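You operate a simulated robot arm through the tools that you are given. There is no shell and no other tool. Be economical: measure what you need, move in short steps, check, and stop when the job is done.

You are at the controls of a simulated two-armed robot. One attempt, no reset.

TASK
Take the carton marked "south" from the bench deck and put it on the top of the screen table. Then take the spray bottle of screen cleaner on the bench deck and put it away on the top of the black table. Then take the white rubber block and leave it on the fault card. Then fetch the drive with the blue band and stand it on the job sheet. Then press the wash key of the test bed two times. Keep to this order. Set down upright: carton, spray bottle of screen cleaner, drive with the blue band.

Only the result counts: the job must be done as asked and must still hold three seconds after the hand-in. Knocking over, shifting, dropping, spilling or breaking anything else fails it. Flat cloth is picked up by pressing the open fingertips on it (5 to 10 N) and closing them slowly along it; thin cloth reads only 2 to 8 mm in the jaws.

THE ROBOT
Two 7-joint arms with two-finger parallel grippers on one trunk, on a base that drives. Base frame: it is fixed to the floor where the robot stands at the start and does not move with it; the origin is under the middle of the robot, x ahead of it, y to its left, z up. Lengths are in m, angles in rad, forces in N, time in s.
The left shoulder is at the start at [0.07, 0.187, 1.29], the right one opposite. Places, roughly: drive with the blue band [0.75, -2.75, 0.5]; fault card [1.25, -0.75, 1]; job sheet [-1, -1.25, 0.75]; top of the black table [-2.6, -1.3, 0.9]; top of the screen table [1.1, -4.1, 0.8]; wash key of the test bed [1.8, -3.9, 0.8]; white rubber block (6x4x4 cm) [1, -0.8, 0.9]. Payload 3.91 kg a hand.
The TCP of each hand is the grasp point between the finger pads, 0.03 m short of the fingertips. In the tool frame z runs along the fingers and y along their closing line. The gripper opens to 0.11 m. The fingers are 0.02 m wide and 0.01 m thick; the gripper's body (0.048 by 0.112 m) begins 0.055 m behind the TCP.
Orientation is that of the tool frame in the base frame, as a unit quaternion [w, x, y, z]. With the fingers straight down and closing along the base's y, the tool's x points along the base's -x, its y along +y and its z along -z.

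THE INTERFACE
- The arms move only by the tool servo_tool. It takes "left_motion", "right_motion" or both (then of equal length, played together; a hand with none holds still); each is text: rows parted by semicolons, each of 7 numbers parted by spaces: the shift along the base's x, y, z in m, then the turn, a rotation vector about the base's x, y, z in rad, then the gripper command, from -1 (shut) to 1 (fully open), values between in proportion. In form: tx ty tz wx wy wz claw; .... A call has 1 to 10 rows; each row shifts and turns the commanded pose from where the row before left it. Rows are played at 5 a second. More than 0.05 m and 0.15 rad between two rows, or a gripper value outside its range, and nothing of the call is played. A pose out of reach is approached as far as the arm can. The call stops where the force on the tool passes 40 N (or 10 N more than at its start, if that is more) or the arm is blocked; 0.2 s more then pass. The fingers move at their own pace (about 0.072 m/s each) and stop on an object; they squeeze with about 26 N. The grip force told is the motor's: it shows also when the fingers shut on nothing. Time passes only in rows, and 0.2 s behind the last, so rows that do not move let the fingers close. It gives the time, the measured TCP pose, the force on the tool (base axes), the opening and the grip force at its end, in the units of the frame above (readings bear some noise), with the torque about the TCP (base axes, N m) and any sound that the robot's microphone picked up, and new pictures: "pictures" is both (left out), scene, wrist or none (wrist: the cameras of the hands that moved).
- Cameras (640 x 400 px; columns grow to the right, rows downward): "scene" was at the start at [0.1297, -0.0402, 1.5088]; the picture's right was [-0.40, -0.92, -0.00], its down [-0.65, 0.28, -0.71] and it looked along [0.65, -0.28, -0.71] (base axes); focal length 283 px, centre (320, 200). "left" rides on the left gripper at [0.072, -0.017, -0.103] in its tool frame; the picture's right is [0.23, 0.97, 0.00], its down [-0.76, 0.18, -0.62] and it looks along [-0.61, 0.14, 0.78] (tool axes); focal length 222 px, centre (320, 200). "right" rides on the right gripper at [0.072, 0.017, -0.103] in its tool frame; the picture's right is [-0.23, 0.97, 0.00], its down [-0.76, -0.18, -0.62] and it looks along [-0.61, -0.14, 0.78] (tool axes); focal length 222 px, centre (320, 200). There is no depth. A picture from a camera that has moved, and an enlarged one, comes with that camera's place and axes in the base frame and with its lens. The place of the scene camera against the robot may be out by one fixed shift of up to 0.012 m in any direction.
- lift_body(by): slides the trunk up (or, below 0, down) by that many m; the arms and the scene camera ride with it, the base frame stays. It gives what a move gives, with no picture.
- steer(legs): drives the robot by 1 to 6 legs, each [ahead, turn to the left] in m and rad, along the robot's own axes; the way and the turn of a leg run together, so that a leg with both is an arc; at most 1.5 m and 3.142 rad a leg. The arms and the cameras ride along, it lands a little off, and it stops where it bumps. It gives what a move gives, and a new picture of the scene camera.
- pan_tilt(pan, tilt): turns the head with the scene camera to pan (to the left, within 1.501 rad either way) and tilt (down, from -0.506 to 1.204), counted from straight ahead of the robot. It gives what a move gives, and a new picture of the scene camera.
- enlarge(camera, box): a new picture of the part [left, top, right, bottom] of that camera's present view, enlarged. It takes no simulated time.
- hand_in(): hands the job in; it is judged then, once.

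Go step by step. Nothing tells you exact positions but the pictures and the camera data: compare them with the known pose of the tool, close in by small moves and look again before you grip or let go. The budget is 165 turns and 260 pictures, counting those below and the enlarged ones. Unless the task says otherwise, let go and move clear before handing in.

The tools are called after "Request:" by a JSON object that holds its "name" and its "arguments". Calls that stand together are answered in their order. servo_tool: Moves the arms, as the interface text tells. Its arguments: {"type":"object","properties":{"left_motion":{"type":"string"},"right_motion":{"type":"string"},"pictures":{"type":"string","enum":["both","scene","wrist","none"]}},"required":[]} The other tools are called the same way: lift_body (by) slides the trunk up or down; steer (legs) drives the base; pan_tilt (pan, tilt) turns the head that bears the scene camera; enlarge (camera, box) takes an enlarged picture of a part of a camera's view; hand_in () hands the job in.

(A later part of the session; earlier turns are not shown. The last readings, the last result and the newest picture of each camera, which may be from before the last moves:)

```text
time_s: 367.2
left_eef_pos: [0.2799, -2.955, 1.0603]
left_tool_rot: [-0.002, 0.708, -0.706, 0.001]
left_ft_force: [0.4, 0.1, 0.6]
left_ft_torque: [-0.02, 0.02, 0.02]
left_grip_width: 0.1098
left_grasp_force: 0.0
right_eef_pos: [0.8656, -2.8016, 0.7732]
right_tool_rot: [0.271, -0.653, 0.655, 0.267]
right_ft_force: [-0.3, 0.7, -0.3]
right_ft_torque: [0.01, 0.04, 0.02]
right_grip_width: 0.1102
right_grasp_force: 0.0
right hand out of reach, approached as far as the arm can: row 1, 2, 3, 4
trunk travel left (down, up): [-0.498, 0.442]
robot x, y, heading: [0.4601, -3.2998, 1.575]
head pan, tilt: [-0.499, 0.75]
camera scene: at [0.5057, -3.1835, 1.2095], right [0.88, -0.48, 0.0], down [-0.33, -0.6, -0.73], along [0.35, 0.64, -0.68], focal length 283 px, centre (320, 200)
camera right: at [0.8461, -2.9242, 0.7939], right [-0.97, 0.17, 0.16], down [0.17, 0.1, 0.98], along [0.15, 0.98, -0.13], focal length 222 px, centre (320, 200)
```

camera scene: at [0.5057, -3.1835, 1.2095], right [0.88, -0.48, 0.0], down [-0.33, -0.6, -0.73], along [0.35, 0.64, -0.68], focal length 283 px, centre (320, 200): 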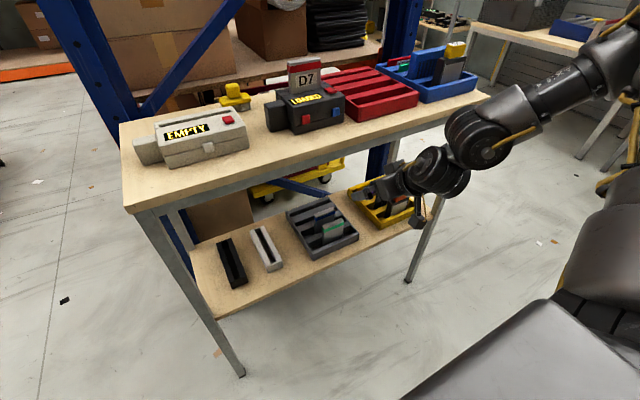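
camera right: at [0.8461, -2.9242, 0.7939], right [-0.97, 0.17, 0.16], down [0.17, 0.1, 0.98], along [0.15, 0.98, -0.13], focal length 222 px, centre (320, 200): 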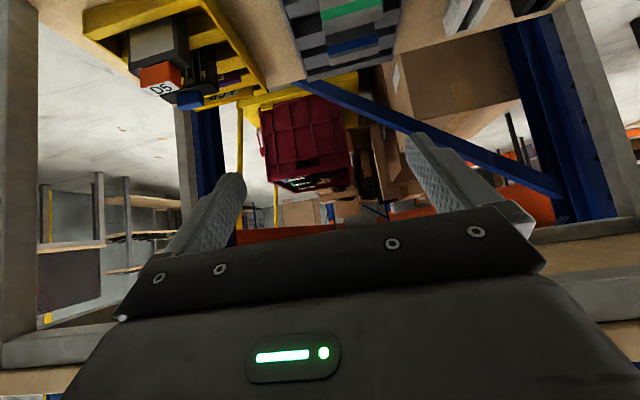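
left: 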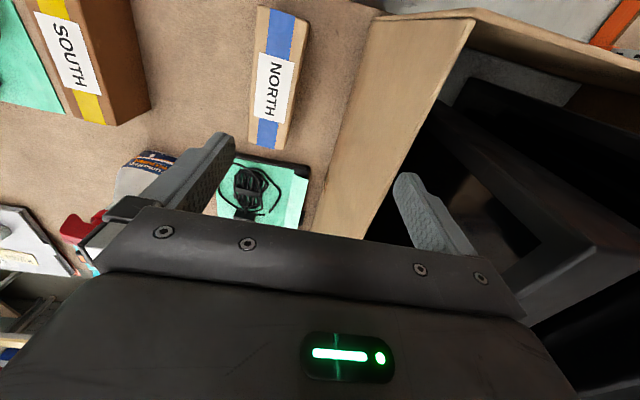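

Pitch is 45°. I slide left and down to line up in front of the blue-banded drive.

Request:
{"name": "servo_tool", "arguments": {"right_motion": "-0.012 0 -0.025 0 0 0 1; -0.012 0 -0.025 0 0 0 1; -0.012 0 -0.025 0 0 0 1; -0.012 0.01 -0.02 0 0 0 1; 0 0 0 0 0 0 1"}}

Request:
{"name": "enlarge", "arguments": {"camera": "right", "box": [200, 0, 520, 200]}}

Request:
{"name": "enlarge", "arguments": {"camera": "scene", "box": [260, 140, 460, 280]}}

```text
time_s: 368.4
left_eef_pos: [0.2782, -2.9568, 1.0609]
left_tool_rot: [-0.003, 0.708, -0.706, -0.001]
left_ft_force: [0.5, 0.0, 0.0]
left_ft_torque: [0.05, -0.06, 0.0]
left_grip_width: 0.11
left_grasp_force: 0.0
right_eef_pos: [0.8164, -2.7906, 0.6811]
right_tool_rot: [0.272, -0.653, 0.655, 0.268]
right_ft_force: [-0.7, -0.1, 0.7]
right_ft_torque: [-0.02, 0.02, -0.02]
right_grip_width: 0.1101
right_grasp_force: 0.0
trunk travel left (down, up): [-0.498, 0.442]
robot x, y, heading: [0.4565, -3.3021, 1.574]
head pan, tilt: [-0.499, 0.75]
camera scene: at [0.5045, -3.1857, 1.2098], right [0.88, -0.48, 0.0], down [-0.33, -0.6, -0.73], along [0.35, 0.64, -0.68], focal length 283 px, centre (320, 200)
camera right: at [0.7973, -2.9148, 0.7015], right [-0.97, 0.17, 0.16], down [0.17, 0.1, 0.98], along [0.15, 0.98, -0.13], focal length 222 px, centre (320, 200)
```

scene: 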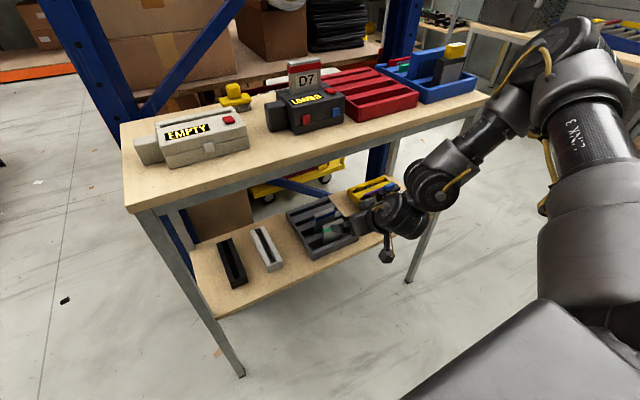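
right: 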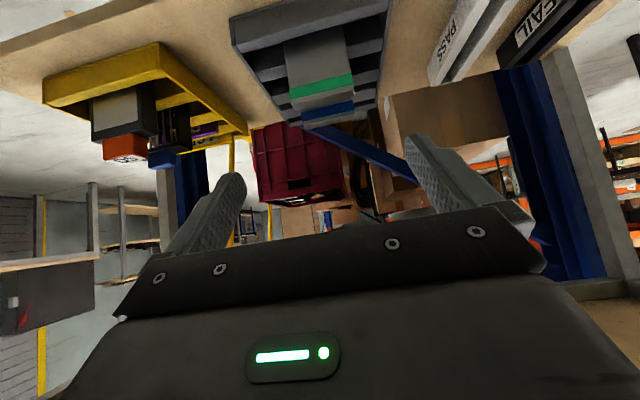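

```text
2.00 times, centred on (360, 100) of right
camera zoom: at [0.7973, -2.9148, 0.7015], right [-0.97, 0.17, 0.16], down [0.17, 0.1, 0.98], along [0.15, 0.98, -0.13], focal length 444 px, centre (240, 400)
```

zoom: 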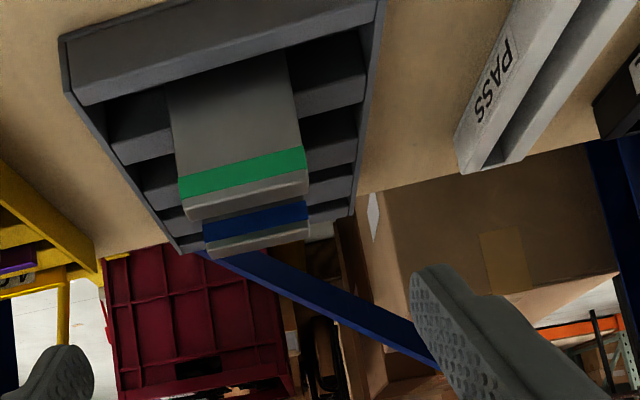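

```text
2.86 times, centred on (360, 210) of scene
camera zoom: at [0.5045, -3.1857, 1.2098], right [0.88, -0.48, 0.0], down [-0.33, -0.6, -0.73], along [0.35, 0.64, -0.68], focal length 809 px, centre (206, 171)
```

zoom: 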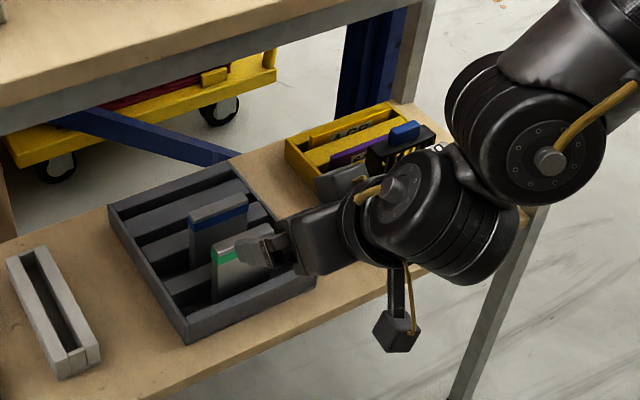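

Blue drive: x≈0.78–0.845, y≈-2.645, top z≈0.575. I ease the pitch to 40° for clearance over the green drive and approach along the finger direction, stopping part way.

Request:
{"name": "servo_tool", "arguments": {"right_motion": "-0.002 0.022 0.001 -0.04 0 0 1; -0.002 0.022 0.001 -0.04 0 0 1; 0 0.02 -0.024 0 0 0 1; 0 0.02 -0.024 0 0 0 1; 0 0.02 -0.024 0 0 0 1; 0 0 0 0 0 0 1"}}

Request:
{"name": "enlarge", "arguments": {"camera": "scene", "box": [260, 120, 460, 260]}}

```text
time_s: 369.8
left_eef_pos: [0.2781, -2.9551, 1.0599]
left_tool_rot: [-0.003, 0.709, -0.706, 0.0]
left_ft_force: [-0.3, -0.1, 0.6]
left_ft_torque: [-0.02, 0.0, 0.0]
left_grip_width: 0.1101
left_grasp_force: 0.1
right_eef_pos: [0.8298, -2.7041, 0.6622]
right_tool_rot: [0.245, -0.663, 0.665, 0.241]
right_ft_force: [0.1, 0.3, -0.3]
right_ft_torque: [0.0, -0.02, 0.01]
right_grip_width: 0.1101
right_grasp_force: 0.1
right hand out of reach, approached as far as the arm can: row 4, 5
trunk travel left (down, up): [-0.498, 0.442]
robot x, y, heading: [0.4615, -3.2984, 1.579]
head pan, tilt: [-0.499, 0.75]
camera scene: at [0.504, -3.1852, 1.2097], right [0.88, -0.48, 0.0], down [-0.32, -0.6, -0.73], along [0.35, 0.64, -0.68], focal length 283 px, centre (320, 200)
camera right: at [0.8109, -2.8263, 0.6931], right [-0.97, 0.18, 0.14], down [0.17, 0.18, 0.97], along [0.15, 0.97, -0.2], focal length 222 px, centre (320, 200)
```

scene: 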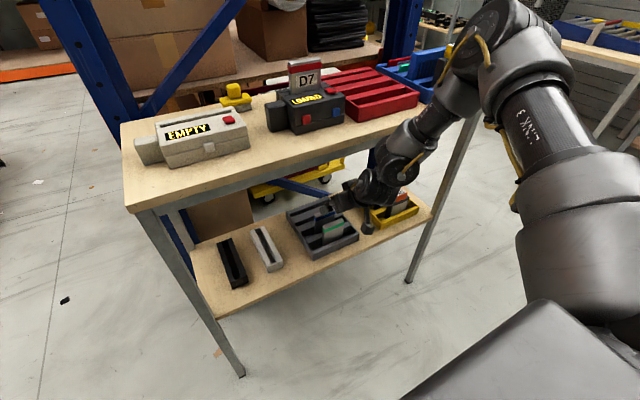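
right: 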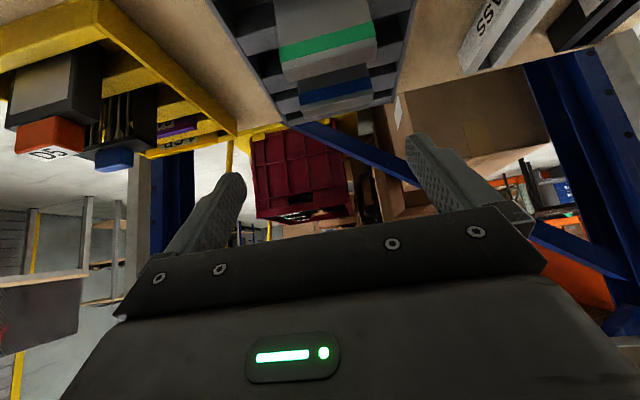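

```text
2.86 times, centred on (360, 190) of scene
camera zoom: at [0.504, -3.1852, 1.2097], right [0.88, -0.48, 0.0], down [-0.32, -0.6, -0.73], along [0.35, 0.64, -0.68], focal length 809 px, centre (206, 229)
```

zoom: 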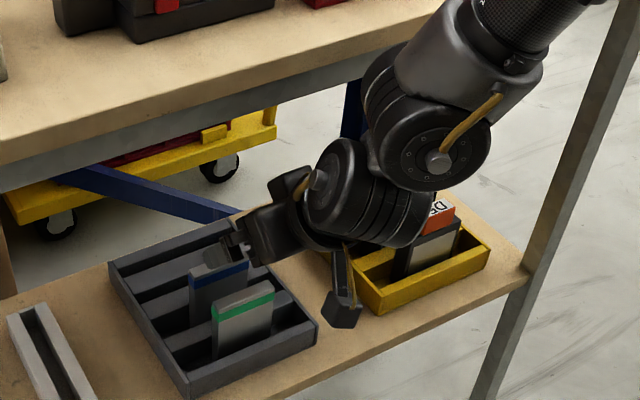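

The arm is at a joint limit, so I'll do the remaining approach with trunk and base, which keep the hand pose rigid. First a small sideways correction.

Request:
{"name": "servo_tool", "arguments": {"right_motion": "-0.006 0 0 0 0 0 1; -0.006 0 0 0 0 0 1; -0.005 0 0 0 0 0 1; 0 0 0 0 0 0 1", "pictures": "none"}}

Request:
{"name": "lift_body", "arguments": {"by": -0.06}}

Request:
{"name": "enlarge", "arguments": {"camera": "right", "box": [200, 0, 520, 200]}}

Request:
{"name": "enlarge", "arguments": {"camera": "scene", "box": [260, 120, 460, 260]}}

```text
time_s: 370.8
left_eef_pos: [0.2768, -2.9563, 1.0604]
left_tool_rot: [-0.003, 0.709, -0.705, -0.001]
left_ft_force: [-0.5, -0.3, 0.8]
left_ft_torque: [0.04, 0.01, -0.01]
left_grip_width: 0.1098
left_grasp_force: 0.1
right_eef_pos: [0.8152, -2.707, 0.6665]
right_tool_rot: [0.245, -0.664, 0.664, 0.241]
right_ft_force: [0.4, 0.1, 0.9]
right_ft_torque: [0.01, 0.0, -0.04]
right_grip_width: 0.1099
right_grasp_force: 0.0
right hand out of reach, approached as far as the arm can: row 2
trunk travel left (down, up): [-0.498, 0.442]
robot x, y, heading: [0.4577, -3.3003, 1.574]
head pan, tilt: [-0.499, 0.75]
```

```text
time_s: 371.8
left_eef_pos: [0.2777, -2.9566, 0.999]
left_tool_rot: [-0.003, 0.709, -0.705, -0.001]
left_ft_force: [0.0, 0.9, 0.6]
left_ft_torque: [0.0, -0.03, -0.03]
left_grip_width: 0.1103
left_grasp_force: 0.0
right_eef_pos: [0.8161, -2.7074, 0.607]
right_tool_rot: [0.245, -0.663, 0.665, 0.241]
right_ft_force: [0.2, 0.4, -0.6]
right_ft_torque: [0.01, 0.0, 0.01]
right_grip_width: 0.1099
right_grasp_force: 0.1
trunk travel left (down, up): [-0.438, 0.502]
robot x, y, heading: [0.4634, -3.3033, 1.576]
head pan, tilt: [-0.499, 0.75]
```

```text
2.00 times, centred on (360, 100) of right
camera zoom: at [0.7965, -2.8281, 0.6382], right [-0.97, 0.18, 0.14], down [0.17, 0.18, 0.97], along [0.15, 0.97, -0.2], focal length 444 px, centre (240, 400)
```

zoom: 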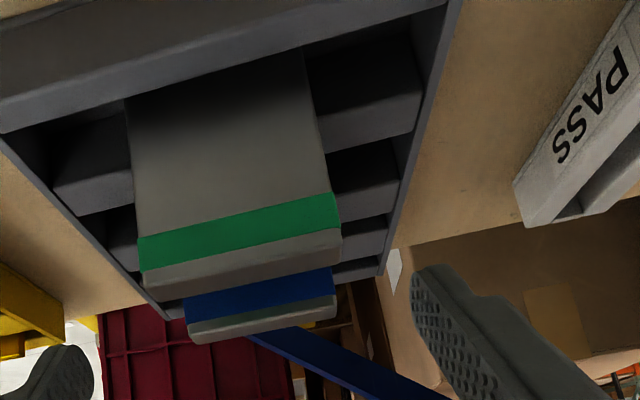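

```text
2.86 times, centred on (360, 190) of scene
camera zoom: at [0.5041, -3.1852, 1.1497], right [0.88, -0.48, 0.0], down [-0.32, -0.6, -0.73], along [0.35, 0.64, -0.68], focal length 809 px, centre (206, 229)
```

zoom: 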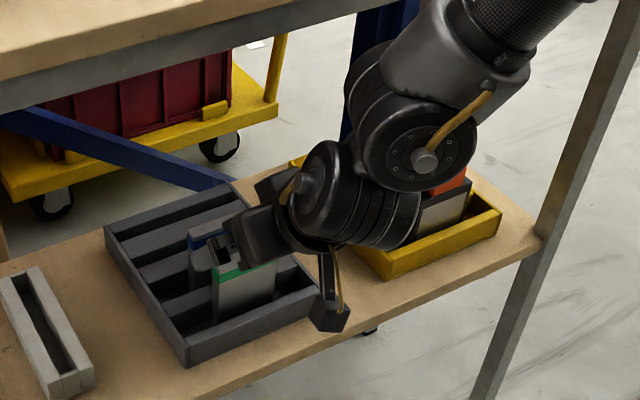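

Aligned (drive centre x≈0.81). I nudge 5 mm left and lower the trunk to grasp height.

Request:
{"name": "servo_tool", "arguments": {"right_motion": "-0.005 0 0 0 0 0 1; 0 0 0 0 0 0 1", "pictures": "none"}}

Request:
{"name": "lift_body", "arguments": {"by": -0.045}}

Request:
{"name": "steer", "arguments": {"legs": [[0.035, 0]]}}

Request:
{"name": "enlarge", "arguments": {"camera": "right", "box": [160, 0, 480, 200]}}

Request:
{"name": "enlarge", "arguments": {"camera": "scene", "box": [260, 100, 460, 240]}}

```text
time_s: 372.4
left_eef_pos: [0.2785, -2.9556, 1.0015]
left_tool_rot: [-0.003, 0.708, -0.706, -0.001]
left_ft_force: [-0.2, -0.5, 0.1]
left_ft_torque: [0.0, -0.01, 0.04]
left_grip_width: 0.1101
left_grasp_force: 0.1
right_eef_pos: [0.8101, -2.7075, 0.6079]
right_tool_rot: [0.245, -0.664, 0.665, 0.241]
right_ft_force: [0.4, 0.0, 0.4]
right_ft_torque: [-0.02, 0.04, 0.03]
right_grip_width: 0.1098
right_grasp_force: 0.1
trunk travel left (down, up): [-0.438, 0.502]
robot x, y, heading: [0.4564, -3.3016, 1.569]
head pan, tilt: [-0.499, 0.75]
```

```text
time_s: 373.2
left_eef_pos: [0.2784, -2.9562, 0.9548]
left_tool_rot: [-0.003, 0.708, -0.706, -0.001]
left_ft_force: [-0.2, 0.8, 0.8]
left_ft_torque: [-0.02, 0.02, -0.02]
left_grip_width: 0.11
left_grasp_force: 0.0
right_eef_pos: [0.81, -2.7073, 0.5644]
right_tool_rot: [0.245, -0.663, 0.665, 0.241]
right_ft_force: [0.0, 0.9, 0.1]
right_ft_torque: [0.0, 0.0, 0.02]
right_grip_width: 0.1102
right_grasp_force: 0.0
trunk travel left (down, up): [-0.393, 0.547]
robot x, y, heading: [0.4593, -3.2989, 1.576]
head pan, tilt: [-0.499, 0.75]
```

```text
time_s: 374.1
left_eef_pos: [0.278, -2.9193, 0.9543]
left_tool_rot: [-0.003, 0.708, -0.706, 0.0]
left_ft_force: [0.2, 1.1, -0.6]
left_ft_torque: [-0.01, 0.01, -0.02]
left_grip_width: 0.1098
left_grasp_force: 0.0
right_eef_pos: [0.8109, -2.6715, 0.5628]
right_tool_rot: [0.244, -0.664, 0.665, 0.24]
right_ft_force: [0.0, -0.4, -0.6]
right_ft_torque: [0.02, 0.06, 0.04]
right_grip_width: 0.1099
right_grasp_force: 0.0
trunk travel left (down, up): [-0.393, 0.547]
robot x, y, heading: [0.4574, -3.2663, 1.572]
head pan, tilt: [-0.499, 0.75]
camera scene: at [0.5039, -3.1482, 1.1045], right [0.88, -0.48, 0.0], down [-0.32, -0.6, -0.73], along [0.35, 0.64, -0.68], focal length 283 px, centre (320, 200)
```

scene: 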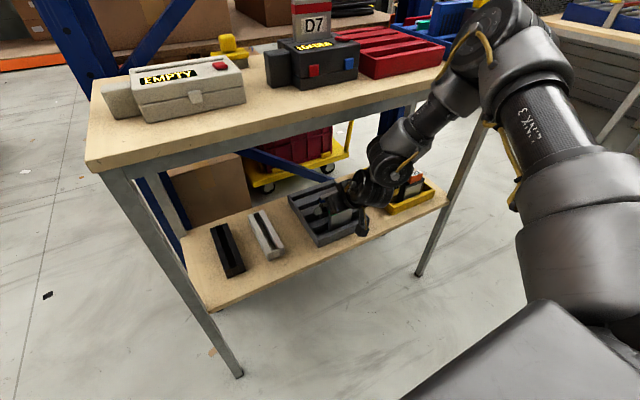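

```text
2.00 times, centred on (320, 100) of right
camera zoom: at [0.7921, -2.7931, 0.5939], right [-0.97, 0.18, 0.14], down [0.17, 0.18, 0.97], along [0.15, 0.97, -0.21], focal length 444 px, centre (320, 400)
```

zoom: 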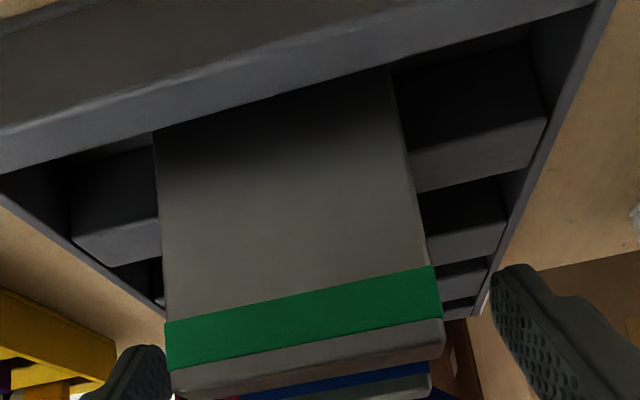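

```text
2.86 times, centred on (360, 170) of scene
camera zoom: at [0.5039, -3.1482, 1.1045], right [0.88, -0.48, 0.0], down [-0.32, -0.6, -0.73], along [0.35, 0.64, -0.68], focal length 809 px, centre (206, 286)
```

zoom: 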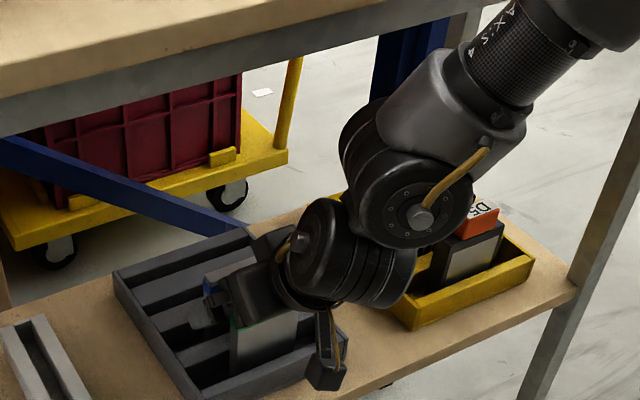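

Fingers straddle the drives well. I advance the last 27 mm.

Request:
{"name": "steer", "arguments": {"legs": [[0.027, 0]]}}

Request:
{"name": "enlarge", "arguments": {"camera": "right", "box": [160, 80, 480, 280]}}

Request:
{"name": "enlarge", "arguments": {"camera": "scene", "box": [280, 140, 420, 240]}}

```text
time_s: 374.9
left_eef_pos: [0.2781, -2.8929, 0.9557]
left_tool_rot: [-0.002, 0.708, -0.706, 0.0]
left_ft_force: [-0.3, 0.7, -0.8]
left_ft_torque: [0.0, -0.01, 0.01]
left_grip_width: 0.1097
left_grasp_force: 0.1
right_eef_pos: [0.8102, -2.6447, 0.5637]
right_tool_rot: [0.245, -0.663, 0.665, 0.241]
right_ft_force: [-0.2, 0.8, -1.2]
right_ft_torque: [0.0, 0.0, 0.02]
right_grip_width: 0.11
right_grasp_force: 0.1
trunk travel left (down, up): [-0.393, 0.547]
robot x, y, heading: [0.459, -3.238, 1.57]
head pan, tilt: [-0.499, 0.75]
camera scene: at [0.5038, -3.1215, 1.1045], right [0.88, -0.48, 0.0], down [-0.32, -0.6, -0.73], along [0.35, 0.64, -0.68], focal length 283 px, centre (320, 200)
```

scene: 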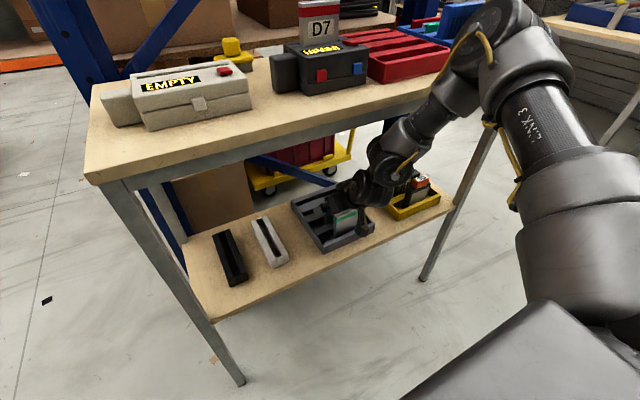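

```text
2.00 times, centred on (320, 180) of right
camera zoom: at [0.7921, -2.7664, 0.5941], right [-0.97, 0.18, 0.14], down [0.17, 0.18, 0.97], along [0.15, 0.97, -0.21], focal length 444 px, centre (320, 240)
```

zoom: 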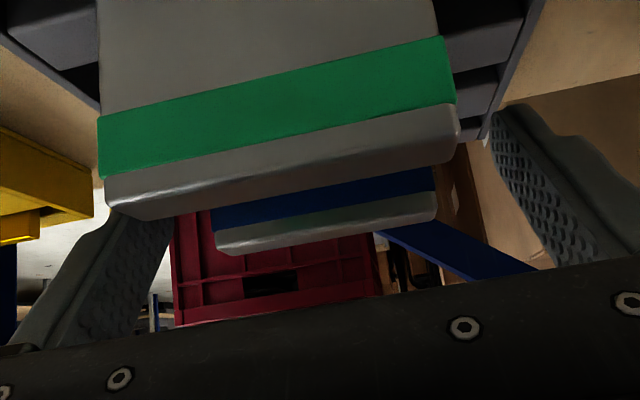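

```text
4.00 times, centred on (350, 190) of scene
camera zoom: at [0.5038, -3.1215, 1.1045], right [0.88, -0.48, 0.0], down [-0.32, -0.6, -0.73], along [0.35, 0.64, -0.68], focal length 1132 px, centre (200, 240)
```

zoom: 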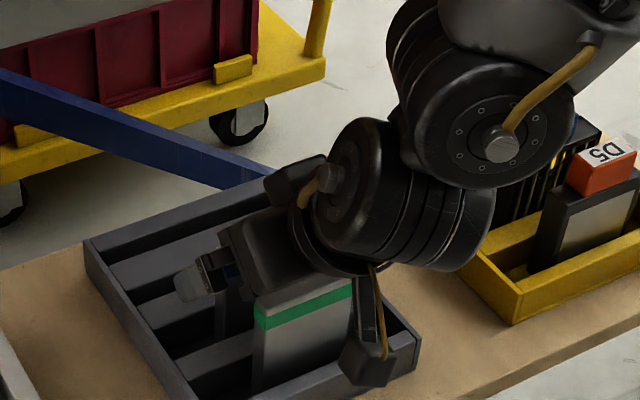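

Fingers bracket the blue drive, though a bit high; I lower 1 cm more and close.

Request:
{"name": "lift_body", "arguments": {"by": -0.01}}

Request:
{"name": "servo_tool", "arguments": {"right_motion": "0 0 0 0 0 0 0.5; 0 0 0 0 0 0 0.2; 0 0 0 0 0 0 -0.2; 0 0 0 0 0 0 -0.6; 0 0 0 0 0 0 -1; 0 0 0 0 0 0 -1"}}

```text
time_s: 375.5
left_eef_pos: [0.2784, -2.8929, 0.9445]
left_tool_rot: [-0.003, 0.709, -0.705, -0.001]
left_ft_force: [-0.6, 0.6, -0.6]
left_ft_torque: [0.03, -0.01, -0.02]
left_grip_width: 0.1101
left_grasp_force: 0.1
right_eef_pos: [0.8113, -2.6464, 0.5545]
right_tool_rot: [0.245, -0.663, 0.665, 0.242]
right_ft_force: [-0.2, -1.4, 0.0]
right_ft_torque: [-0.01, 0.01, 0.02]
right_grip_width: 0.1102
right_grasp_force: 0.1
trunk travel left (down, up): [-0.383, 0.557]
robot x, y, heading: [0.4581, -3.2418, 1.573]
head pan, tilt: [-0.499, 0.75]
```

```text
time_s: 376.9
left_eef_pos: [0.2772, -2.8938, 0.9447]
left_tool_rot: [-0.002, 0.709, -0.705, 0.0]
left_ft_force: [0.1, -0.5, 0.6]
left_ft_torque: [-0.01, 0.01, -0.02]
left_grip_width: 0.1097
left_grasp_force: 0.1
right_eef_pos: [0.8116, -2.6464, 0.5547]
right_tool_rot: [0.245, -0.663, 0.665, 0.241]
right_ft_force: [-0.3, 0.3, -0.3]
right_ft_torque: [0.0, 0.01, 0.0]
right_grip_width: 0.0698
right_grasp_force: 25.7
trunk travel left (down, up): [-0.383, 0.557]
robot x, y, heading: [0.4616, -3.238, 1.573]
head pan, tilt: [-0.499, 0.75]
camera scene: at [0.504, -3.1231, 1.0947], right [0.88, -0.48, 0.0], down [-0.33, -0.6, -0.73], along [0.35, 0.64, -0.68], focal length 283 px, centre (320, 200)
camera right: at [0.7922, -2.7672, 0.5847], right [-0.97, 0.18, 0.14], down [0.17, 0.18, 0.97], along [0.15, 0.97, -0.2], focal length 222 px, centre (320, 200)
```

scene: 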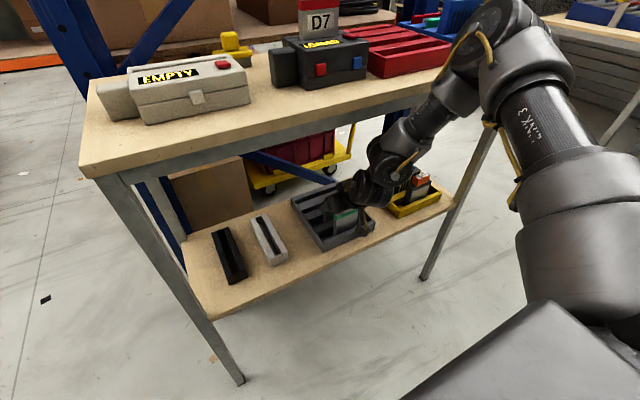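
right: 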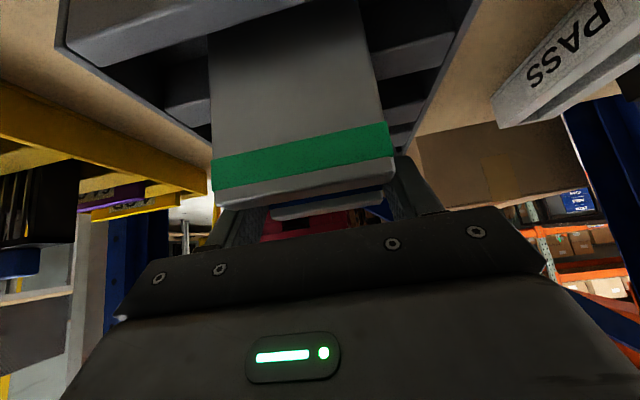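

Gripped at 0.070 m. Because of the table top I can only lift a little, so: lift 5 cm, then slide sideways west past the green drive, then back out.

Request:
{"name": "lift_body", "arguments": {"by": 0.05}}

Request:
{"name": "enlarge", "arguments": {"camera": "scene", "box": [270, 120, 450, 260]}}

Request:
{"name": "enlarge", "arguments": {"camera": "right", "box": [160, 0, 480, 240]}}

```text
time_s: 377.8
left_eef_pos: [0.2796, -2.8948, 0.9963]
left_tool_rot: [-0.002, 0.708, -0.706, -0.003]
left_ft_force: [0.3, -0.4, -0.3]
left_ft_torque: [0.09, 0.02, 0.02]
left_grip_width: 0.1101
left_grasp_force: 0.1
right_eef_pos: [0.8122, -2.6483, 0.6022]
right_tool_rot: [0.244, -0.663, 0.665, 0.241]
right_ft_force: [0.1, -0.1, -1.7]
right_ft_torque: [-0.02, -0.02, -0.04]
right_grip_width: 0.0696
right_grasp_force: 25.0
trunk travel left (down, up): [-0.433, 0.507]
robot x, y, heading: [0.4588, -3.2453, 1.572]
head pan, tilt: [-0.499, 0.75]
```

```text
2.86 times, centred on (360, 190) of scene
camera zoom: at [0.5056, -3.1249, 1.1444], right [0.88, -0.48, 0.0], down [-0.33, -0.6, -0.73], along [0.35, 0.64, -0.68], focal length 809 px, centre (206, 229)
```

zoom: 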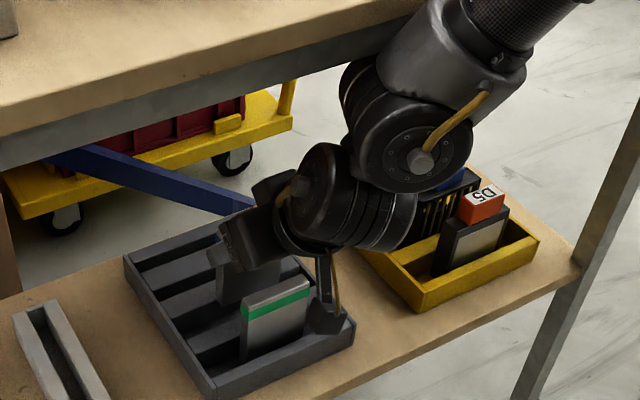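

```text
1.67 times, centred on (320, 120) of right
camera zoom: at [0.7934, -2.7699, 0.6338], right [-0.97, 0.18, 0.14], down [0.18, 0.18, 0.97], along [0.15, 0.97, -0.21], focal length 370 px, centre (320, 333)
```

zoom: 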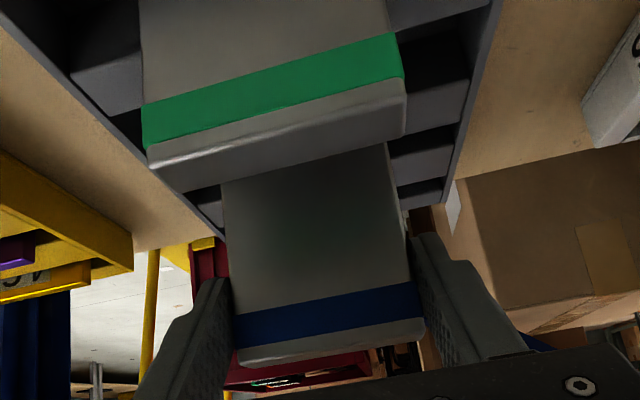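

The drive is up and clear of the green one in height partly. I lift 12 mm more and slide west with the arm.

Request:
{"name": "lift_body", "arguments": {"by": 0.012}}

Request:
{"name": "servo_tool", "arguments": {"right_motion": "-0.012 0 0 0 0 0 -1; -0.012 0 0 0 0 0 -1; -0.012 0 0 0 0 0 -1; -0.012 0 0 0 0 0 -1; 0 0 0 0 0 0 -1"}}

Request:
{"name": "enlarge", "arguments": {"camera": "scene", "box": [270, 120, 450, 260]}}

```text
time_s: 378.4
left_eef_pos: [0.2813, -2.8979, 1.0081]
left_tool_rot: [-0.002, 0.709, -0.705, -0.003]
left_ft_force: [0.0, 0.0, 0.4]
left_ft_torque: [0.01, 0.01, -0.01]
left_grip_width: 0.1098
left_grasp_force: 0.0
right_eef_pos: [0.8144, -2.6542, 0.6086]
right_tool_rot: [0.239, -0.664, 0.667, 0.238]
right_ft_force: [-0.1, 0.0, -2.1]
right_ft_torque: [-0.02, 0.0, 0.01]
right_grip_width: 0.0695
right_grasp_force: 26.7
trunk travel left (down, up): [-0.445, 0.495]
robot x, y, heading: [0.4587, -3.2417, 1.569]
head pan, tilt: [-0.499, 0.75]
```

```text
time_s: 379.7
left_eef_pos: [0.2586, -2.8925, 0.9824]
left_tool_rot: [-0.006, 0.743, -0.669, 0.018]
left_ft_force: [-1.5, 0.3, -0.6]
left_ft_torque: [-0.03, -0.06, 0.02]
left_grip_width: 0.1102
left_grasp_force: 0.1
right_eef_pos: [0.836, -2.6842, 0.6051]
right_tool_rot: [0.23, -0.633, 0.711, 0.203]
right_ft_force: [0.4, 0.5, -1.9]
right_ft_torque: [-0.02, 0.04, -0.03]
right_grip_width: 0.0694
right_grasp_force: 25.6
right hand out of reach, approached as far as the arm can: row 1, 2, 3, 4
trunk travel left (down, up): [-0.445, 0.495]
robot x, y, heading: [0.4599, -3.2424, 1.55]
head pan, tilt: [-0.499, 0.75]
stopped in row 5 (left hand): the arm was blocked; the commanded pose is now the measured one
camera scene: at [0.585, -3.1137, 1.1555], right [0.87, -0.5, -0.06], down [-0.39, -0.6, -0.7], along [0.31, 0.63, -0.71], focal length 283 px, centre (320, 200)
camera right: at [0.804, -2.7991, 0.6446], right [-0.95, 0.3, 0.13], down [0.2, 0.23, 0.95], along [0.25, 0.93, -0.28], focal length 222 px, centre (320, 200)
```

scene: 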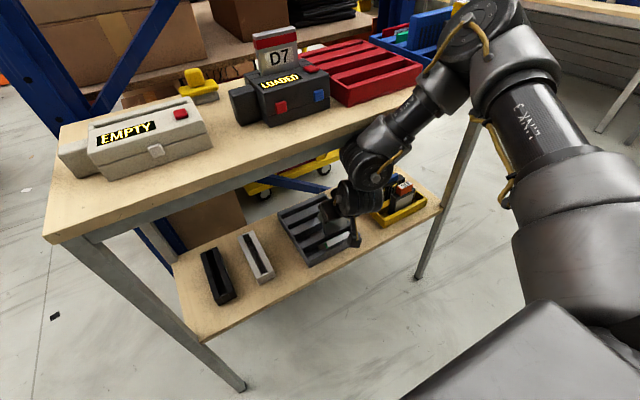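
right: 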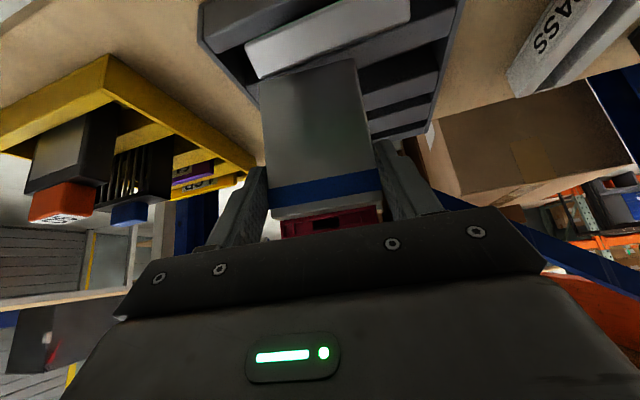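

```text
2.86 times, centred on (360, 190) of scene
camera zoom: at [0.585, -3.1137, 1.1555], right [0.87, -0.5, -0.06], down [-0.39, -0.6, -0.7], along [0.31, 0.63, -0.71], focal length 809 px, centre (206, 229)
```

zoom: 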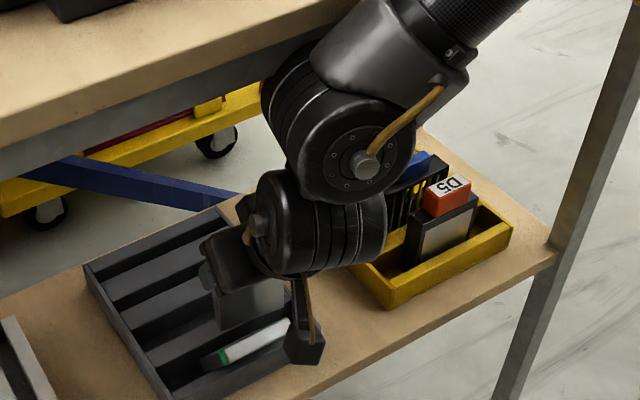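

The hand caught the table's front apron and my body is leaning; the green drive got tipped within its slot. I back straight out to free the contact.

Request:
{"name": "steer", "arguments": {"legs": [[-0.04, 0]]}}

Request:
{"name": "enlarge", "arguments": {"camera": "right", "box": [160, 0, 480, 200]}}

```text
time_s: 380.4
left_eef_pos: [0.1727, -2.9055, 0.9108]
left_tool_rot: [0.0, 0.824, -0.561, 0.087]
left_ft_force: [-1.3, 1.1, -0.5]
left_ft_torque: [-0.06, -0.09, 0.02]
left_grip_width: 0.1099
left_grasp_force: 0.1
right_eef_pos: [0.8726, -2.7201, 0.6006]
right_tool_rot: [0.252, -0.649, 0.708, 0.115]
right_ft_force: [-0.4, 0.9, -1.6]
right_ft_torque: [-0.05, 0.05, 0.0]
right_grip_width: 0.0695
right_grasp_force: 26.5
trunk travel left (down, up): [-0.445, 0.495]
robot x, y, heading: [0.4627, -3.2438, 1.542]
head pan, tilt: [-0.499, 0.75]
stopped in leg 1: the robot was blocked; the commanded pose is now the measured one
camera scene: at [0.59, -3.1084, 1.1535], right [0.86, -0.51, -0.05], down [-0.4, -0.6, -0.69], along [0.32, 0.62, -0.72], focal length 283 px, centre (320, 200)
```

scene: 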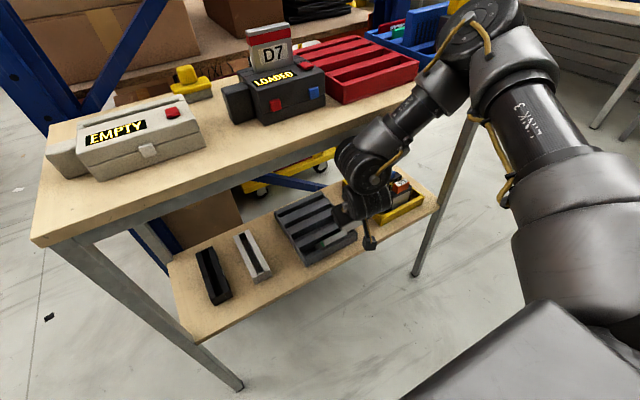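

```text
2.00 times, centred on (320, 100) of right
camera zoom: at [0.8303, -2.8303, 0.6474], right [-0.94, 0.33, -0.05], down [0.07, 0.33, 0.94], along [0.32, 0.89, -0.33], focal length 444 px, centre (320, 400)
```

zoom: 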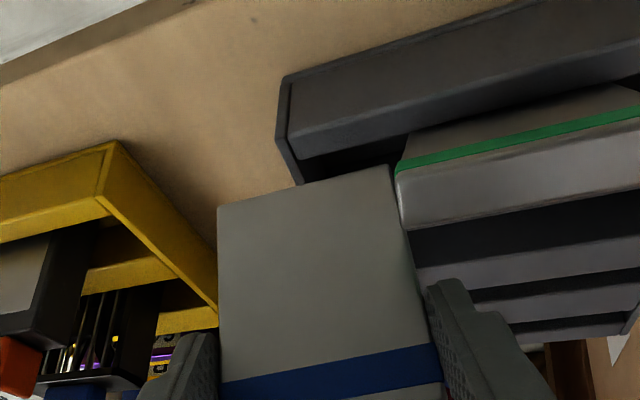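

Still jammed somewhere on the forearm. I relieve it by lowering the trunk slightly, then see if the body straightens.

Request:
{"name": "lift_body", "arguments": {"by": -0.02}}

Request:
{"name": "pan_tilt", "arguments": {"pan": -0.9, "tilt": 0.6}}

```text
time_s: 380.8
left_eef_pos: [0.0775, -2.9371, 0.8769]
left_tool_rot: [-0.059, 0.833, -0.534, 0.134]
left_ft_force: [0.1, -3.5, -3.3]
left_ft_torque: [0.28, -0.02, 0.02]
left_grip_width: 0.1102
left_grasp_force: 0.1
right_eef_pos: [0.7936, -2.7151, 0.679]
right_tool_rot: [0.309, -0.658, 0.677, 0.112]
right_ft_force: [-9.8, 2.9, -1.5]
right_ft_torque: [-0.13, -0.35, -0.34]
right_grip_width: 0.0696
right_grasp_force: 26.3
trunk travel left (down, up): [-0.446, 0.494]
robot x, y, heading: [0.459, -3.2453, 1.548]
head pan, tilt: [-0.499, 0.75]
stopped: the arm was blocked; the commanded pose is now the measured one
```

```text
time_s: 381.6
left_eef_pos: [0.0999, -2.9314, 0.8847]
left_tool_rot: [-0.045, 0.828, -0.547, 0.117]
left_ft_force: [2.9, -0.8, -0.5]
left_ft_torque: [0.1, 0.15, 0.03]
left_grip_width: 0.11
left_grasp_force: 0.2
right_eef_pos: [0.8069, -2.71, 0.662]
right_tool_rot: [0.297, -0.654, 0.684, 0.124]
right_ft_force: [-7.1, 2.9, -4.6]
right_ft_torque: [-0.01, -0.28, -0.26]
right_grip_width: 0.0696
right_grasp_force: 25.9
trunk travel left (down, up): [-0.446, 0.494]
robot x, y, heading: [0.4615, -3.242, 1.543]
head pan, tilt: [-0.901, 0.6]
camera scene: at [0.5367, -3.1493, 1.1701], right [0.6, -0.8, 0.0], down [-0.45, -0.34, -0.83], along [0.66, 0.5, -0.56], focal length 283 px, centre (320, 200)
```

scene: 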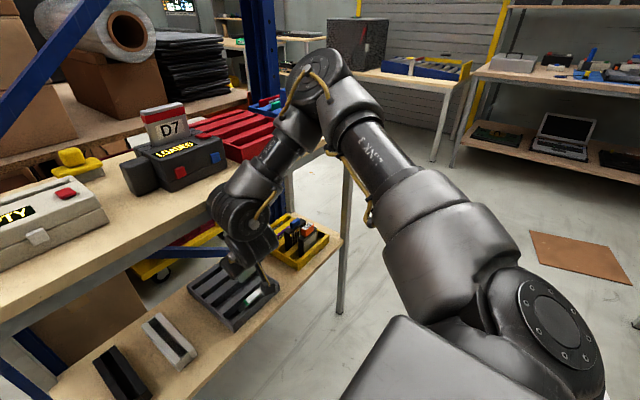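

The body is level again; my right elbow hangs over the table's east end. I try backing out once more, gently.

Request:
{"name": "steer", "arguments": {"legs": [[-0.05, 0]]}}

```text
time_s: 382.7
left_eef_pos: [0.1236, -2.9785, 0.8944]
left_tool_rot: [-0.033, 0.822, -0.56, 0.1]
left_ft_force: [0.2, 0.2, -0.5]
left_ft_torque: [0.05, 0.0, 0.03]
left_grip_width: 0.1098
left_grasp_force: 0.0
right_eef_pos: [0.8181, -2.754, 0.653]
right_tool_rot: [0.285, -0.652, 0.689, 0.142]
right_ft_force: [0.1, 0.2, -1.7]
right_ft_torque: [-0.04, 0.02, 0.0]
right_grip_width: 0.0697
right_grasp_force: 26.2
trunk travel left (down, up): [-0.446, 0.494]
robot x, y, heading: [0.4604, -3.288, 1.552]
head pan, tilt: [-0.901, 0.6]
stopped in leg 1: the robot was blocked; the commanded pose is now the measured one
camera scene: at [0.5316, -3.1955, 1.1704], right [0.61, -0.8, 0.0], down [-0.45, -0.34, -0.83], along [0.66, 0.5, -0.56], focal length 283 px, centre (320, 200)
```

scene: 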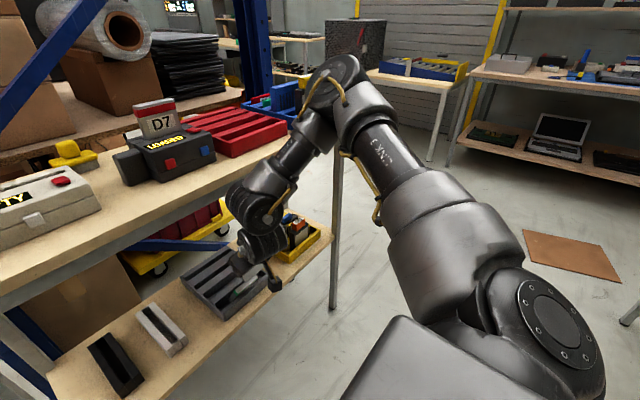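

It moved and the tool force is just the drive's weight. I continue backing out.

Request:
{"name": "steer", "arguments": {"legs": [[-0.15, 0]]}}

Request:
{"name": "enlarge", "arguments": {"camera": "scene", "box": [100, 60, 400, 340]}}

Request:
{"name": "enlarge", "arguments": {"camera": "right", "box": [0, 0, 640, 400]}}

```text
time_s: 384.0
left_eef_pos: [0.1211, -3.1297, 0.8965]
left_tool_rot: [-0.033, 0.822, -0.56, 0.097]
left_ft_force: [0.1, -0.4, -0.2]
left_ft_torque: [0.04, 0.02, 0.04]
left_grip_width: 0.1099
left_grasp_force: 0.1
right_eef_pos: [0.8157, -2.9063, 0.6536]
right_tool_rot: [0.285, -0.65, 0.69, 0.143]
right_ft_force: [1.3, -0.6, -2.5]
right_ft_torque: [0.0, 0.06, -0.02]
right_grip_width: 0.0699
right_grasp_force: 26.0
trunk travel left (down, up): [-0.446, 0.494]
robot x, y, heading: [0.4547, -3.4417, 1.551]
head pan, tilt: [-0.901, 0.6]
camera scene: at [0.5325, -3.3467, 1.1705], right [0.6, -0.8, 0.0], down [-0.45, -0.34, -0.83], along [0.66, 0.5, -0.56], focal length 283 px, centre (320, 200)
```

scene: 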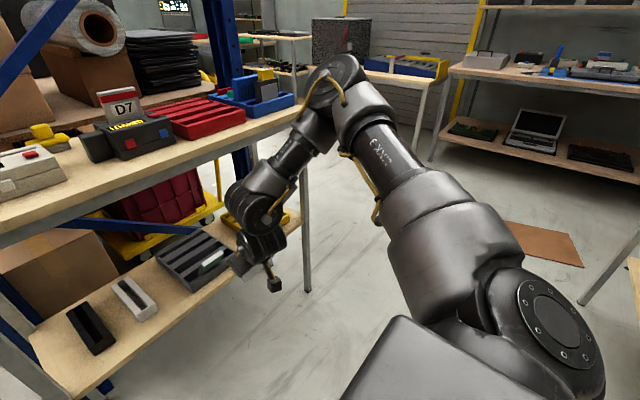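

```text
1.43 times, centred on (250, 200) of scene
camera zoom: at [0.5325, -3.3467, 1.1705], right [0.6, -0.8, 0.0], down [-0.45, -0.34, -0.83], along [0.66, 0.5, -0.56], focal length 404 px, centre (420, 200)
```

zoom: 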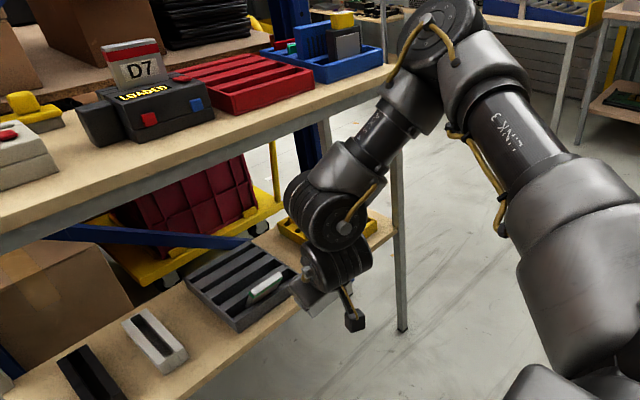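

```text
1.00 times, centred on (320, 200) of right
camera zoom: at [0.7775, -3.0209, 0.6901], right [-0.95, 0.3, -0.04], down [0.04, 0.25, 0.97], along [0.3, 0.92, -0.25], focal length 222 px, centre (320, 200)
```

zoom: 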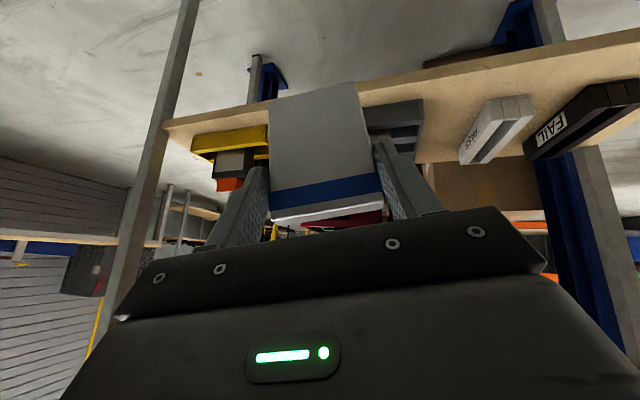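

Free now, with the drive firmly held. I'll raise the trunk and travel so that the protruding right elbow stays on the open side (reversing north up the aisle).

Request:
{"name": "lift_body", "arguments": {"by": 0.42}}

Request:
{"name": "steer", "arguments": {"legs": [[0, 1.59], [0.86, 0], [0, -1.57], [0.42, 0], [0, 3.12]]}}

Request:
{"name": "pan_tilt", "arguments": {"pan": -0.6, "tilt": 0.5}}

```text
refused: 0.42 is not a number from -0.4 to 0.4
```

```text
time_s: 405.7
left_eef_pos: [-0.0585, -3.3215, 0.897]
left_tool_rot: [-0.097, 0.556, 0.825, -0.033]
left_ft_force: [0.2, 0.1, 0.0]
left_ft_torque: [-0.01, 0.0, -0.02]
left_grip_width: 0.1099
left_grasp_force: 0.1
right_eef_pos: [-0.7519, -3.5531, 0.6528]
right_tool_rot: [0.143, 0.687, 0.654, -0.284]
right_ft_force: [0.6, -0.3, -2.0]
right_ft_torque: [0.01, 0.02, -0.04]
right_grip_width: 0.0694
right_grasp_force: 25.7
trunk travel left (down, up): [-0.446, 0.494]
robot x, y, heading: [-0.3983, -3.0115, -1.578]
head pan, tilt: [-0.901, 0.6]
camera scene: at [-0.4617, -3.124, 1.1703], right [-0.61, 0.79, 0.0], down [0.45, 0.35, -0.82], along [-0.65, -0.51, -0.57], focal length 283 px, centre (320, 200)
```

scene: 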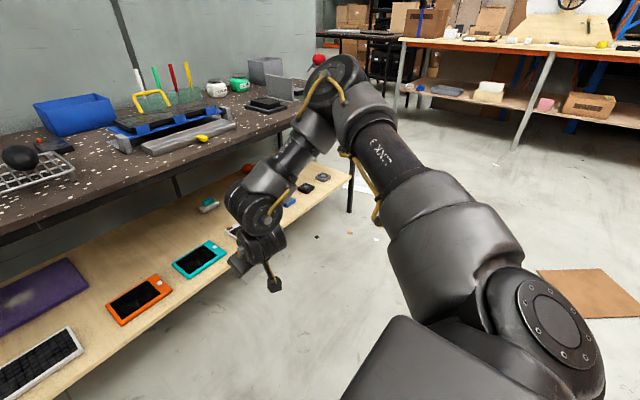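

```text
time_s: 406.5
left_eef_pos: [-0.0605, -3.3216, 0.8964]
left_tool_rot: [-0.098, 0.556, 0.825, -0.034]
left_ft_force: [0.7, -0.1, 0.4]
left_ft_torque: [0.0, -0.03, -0.01]
left_grip_width: 0.1099
left_grasp_force: 0.1
right_eef_pos: [-0.751, -3.5531, 0.6522]
right_tool_rot: [0.142, 0.687, 0.653, -0.283]
right_ft_force: [0.1, -0.1, -1.7]
right_ft_torque: [0.0, -0.01, 0.01]
right_grip_width: 0.0693
right_grasp_force: 26.2
trunk travel left (down, up): [-0.446, 0.494]
robot x, y, heading: [-0.393, -3.0106, -1.587]
head pan, tilt: [-0.6, 0.499]
camera scene: at [-0.4441, -3.1443, 1.1794], right [-0.82, 0.57, 0.0], down [0.27, 0.39, -0.88], along [-0.5, -0.72, -0.48], focal length 283 px, centre (320, 200)
```

scene: 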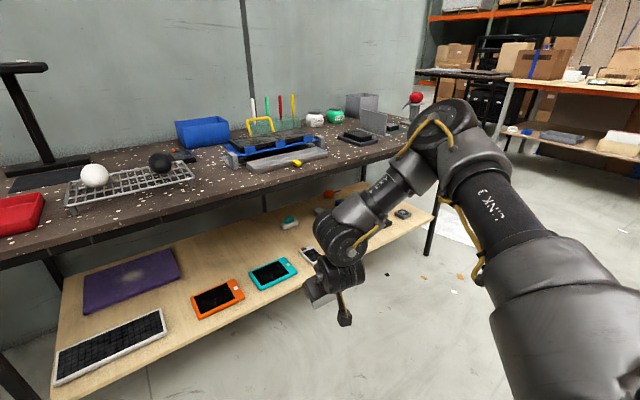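

The lift was refused, but the drive went without a bump. Now raise by 0.35 and reverse up the aisle.

Request:
{"name": "lift_body", "arguments": {"by": 0.38}}

Request:
{"name": "steer", "arguments": {"legs": [[-1.0, 0], [0, -0.235], [-0.52, 0], [0, -1.33]]}}

Request:
{"name": "pan_tilt", "arguments": {"pan": -0.2, "tilt": 0.7}}

```text
time_s: 410.2
left_eef_pos: [-0.0592, -3.3217, 1.2747]
left_tool_rot: [-0.098, 0.557, 0.824, -0.033]
left_ft_force: [0.0, 0.4, -0.5]
left_ft_torque: [0.06, 0.03, 0.01]
left_grip_width: 0.11
left_grasp_force: 0.1
right_eef_pos: [-0.751, -3.5518, 1.0334]
right_tool_rot: [0.142, 0.687, 0.654, -0.283]
right_ft_force: [-0.2, 0.4, -2.1]
right_ft_torque: [-0.02, -0.02, -0.02]
right_grip_width: 0.0696
right_grasp_force: 25.8
trunk travel left (down, up): [-0.826, 0.114]
robot x, y, heading: [-0.3967, -3.0116, -1.584]
head pan, tilt: [-0.6, 0.499]
```

```text
time_s: 422.2
left_eef_pos: [-0.5719, -1.8395, 1.2764]
left_tool_rot: [-0.093, 0.976, 0.192, 0.045]
left_ft_force: [0.9, -0.4, 0.8]
left_ft_torque: [0.0, 0.03, 0.0]
left_grip_width: 0.1101
left_grasp_force: 0.2
right_eef_pos: [-0.8065, -1.1486, 1.0325]
right_tool_rot: [-0.098, 0.948, -0.021, -0.302]
right_ft_force: [-0.3, 0.9, -1.4]
right_ft_torque: [0.0, -0.03, 0.0]
right_grip_width: 0.0693
right_grasp_force: 25.9
trunk travel left (down, up): [-0.826, 0.114]
robot x, y, heading: [-0.2663, -1.5045, 3.133]
head pan, tilt: [-0.6, 0.499]
camera scene: at [-0.3848, -1.4563, 1.5594], right [0.57, 0.82, 0.0], down [0.39, -0.27, -0.88], along [-0.72, 0.5, -0.48], focal length 283 px, centre (320, 200)
```

scene: 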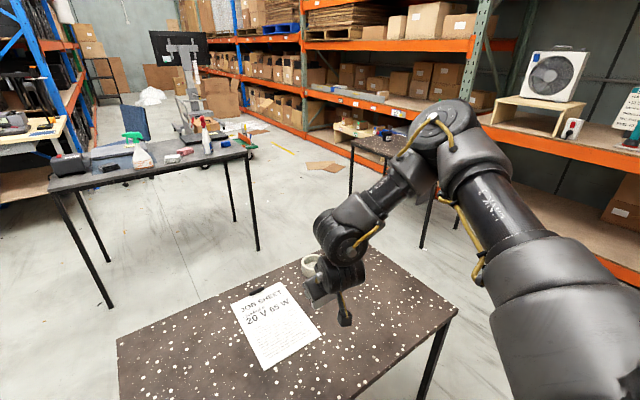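

```text
time_s: 423.0
left_eef_pos: [-0.572, -1.8388, 1.2763]
left_tool_rot: [-0.093, 0.976, 0.192, 0.045]
left_ft_force: [0.1, -0.1, -0.1]
left_ft_torque: [-0.01, 0.0, -0.05]
left_grip_width: 0.1103
left_grasp_force: 0.1
right_eef_pos: [-0.8069, -1.1482, 1.0327]
right_tool_rot: [-0.098, 0.948, -0.021, -0.302]
right_ft_force: [-0.2, -0.3, -2.1]
right_ft_torque: [-0.04, -0.05, -0.01]
right_grip_width: 0.0693
right_grasp_force: 26.6
trunk travel left (down, up): [-0.826, 0.114]
robot x, y, heading: [-0.2647, -1.5014, 3.135]
head pan, tilt: [-0.201, 0.7]
camera scene: at [-0.3931, -1.4901, 1.5417], right [0.2, 0.98, 0.0], down [0.63, -0.13, -0.77], along [-0.75, 0.16, -0.64], focal length 283 px, centre (320, 200)
```

scene: 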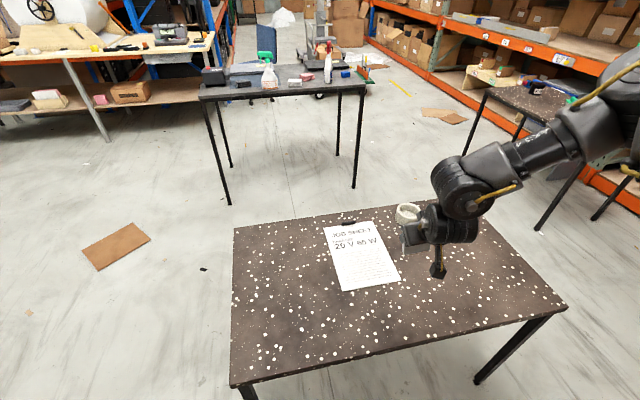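

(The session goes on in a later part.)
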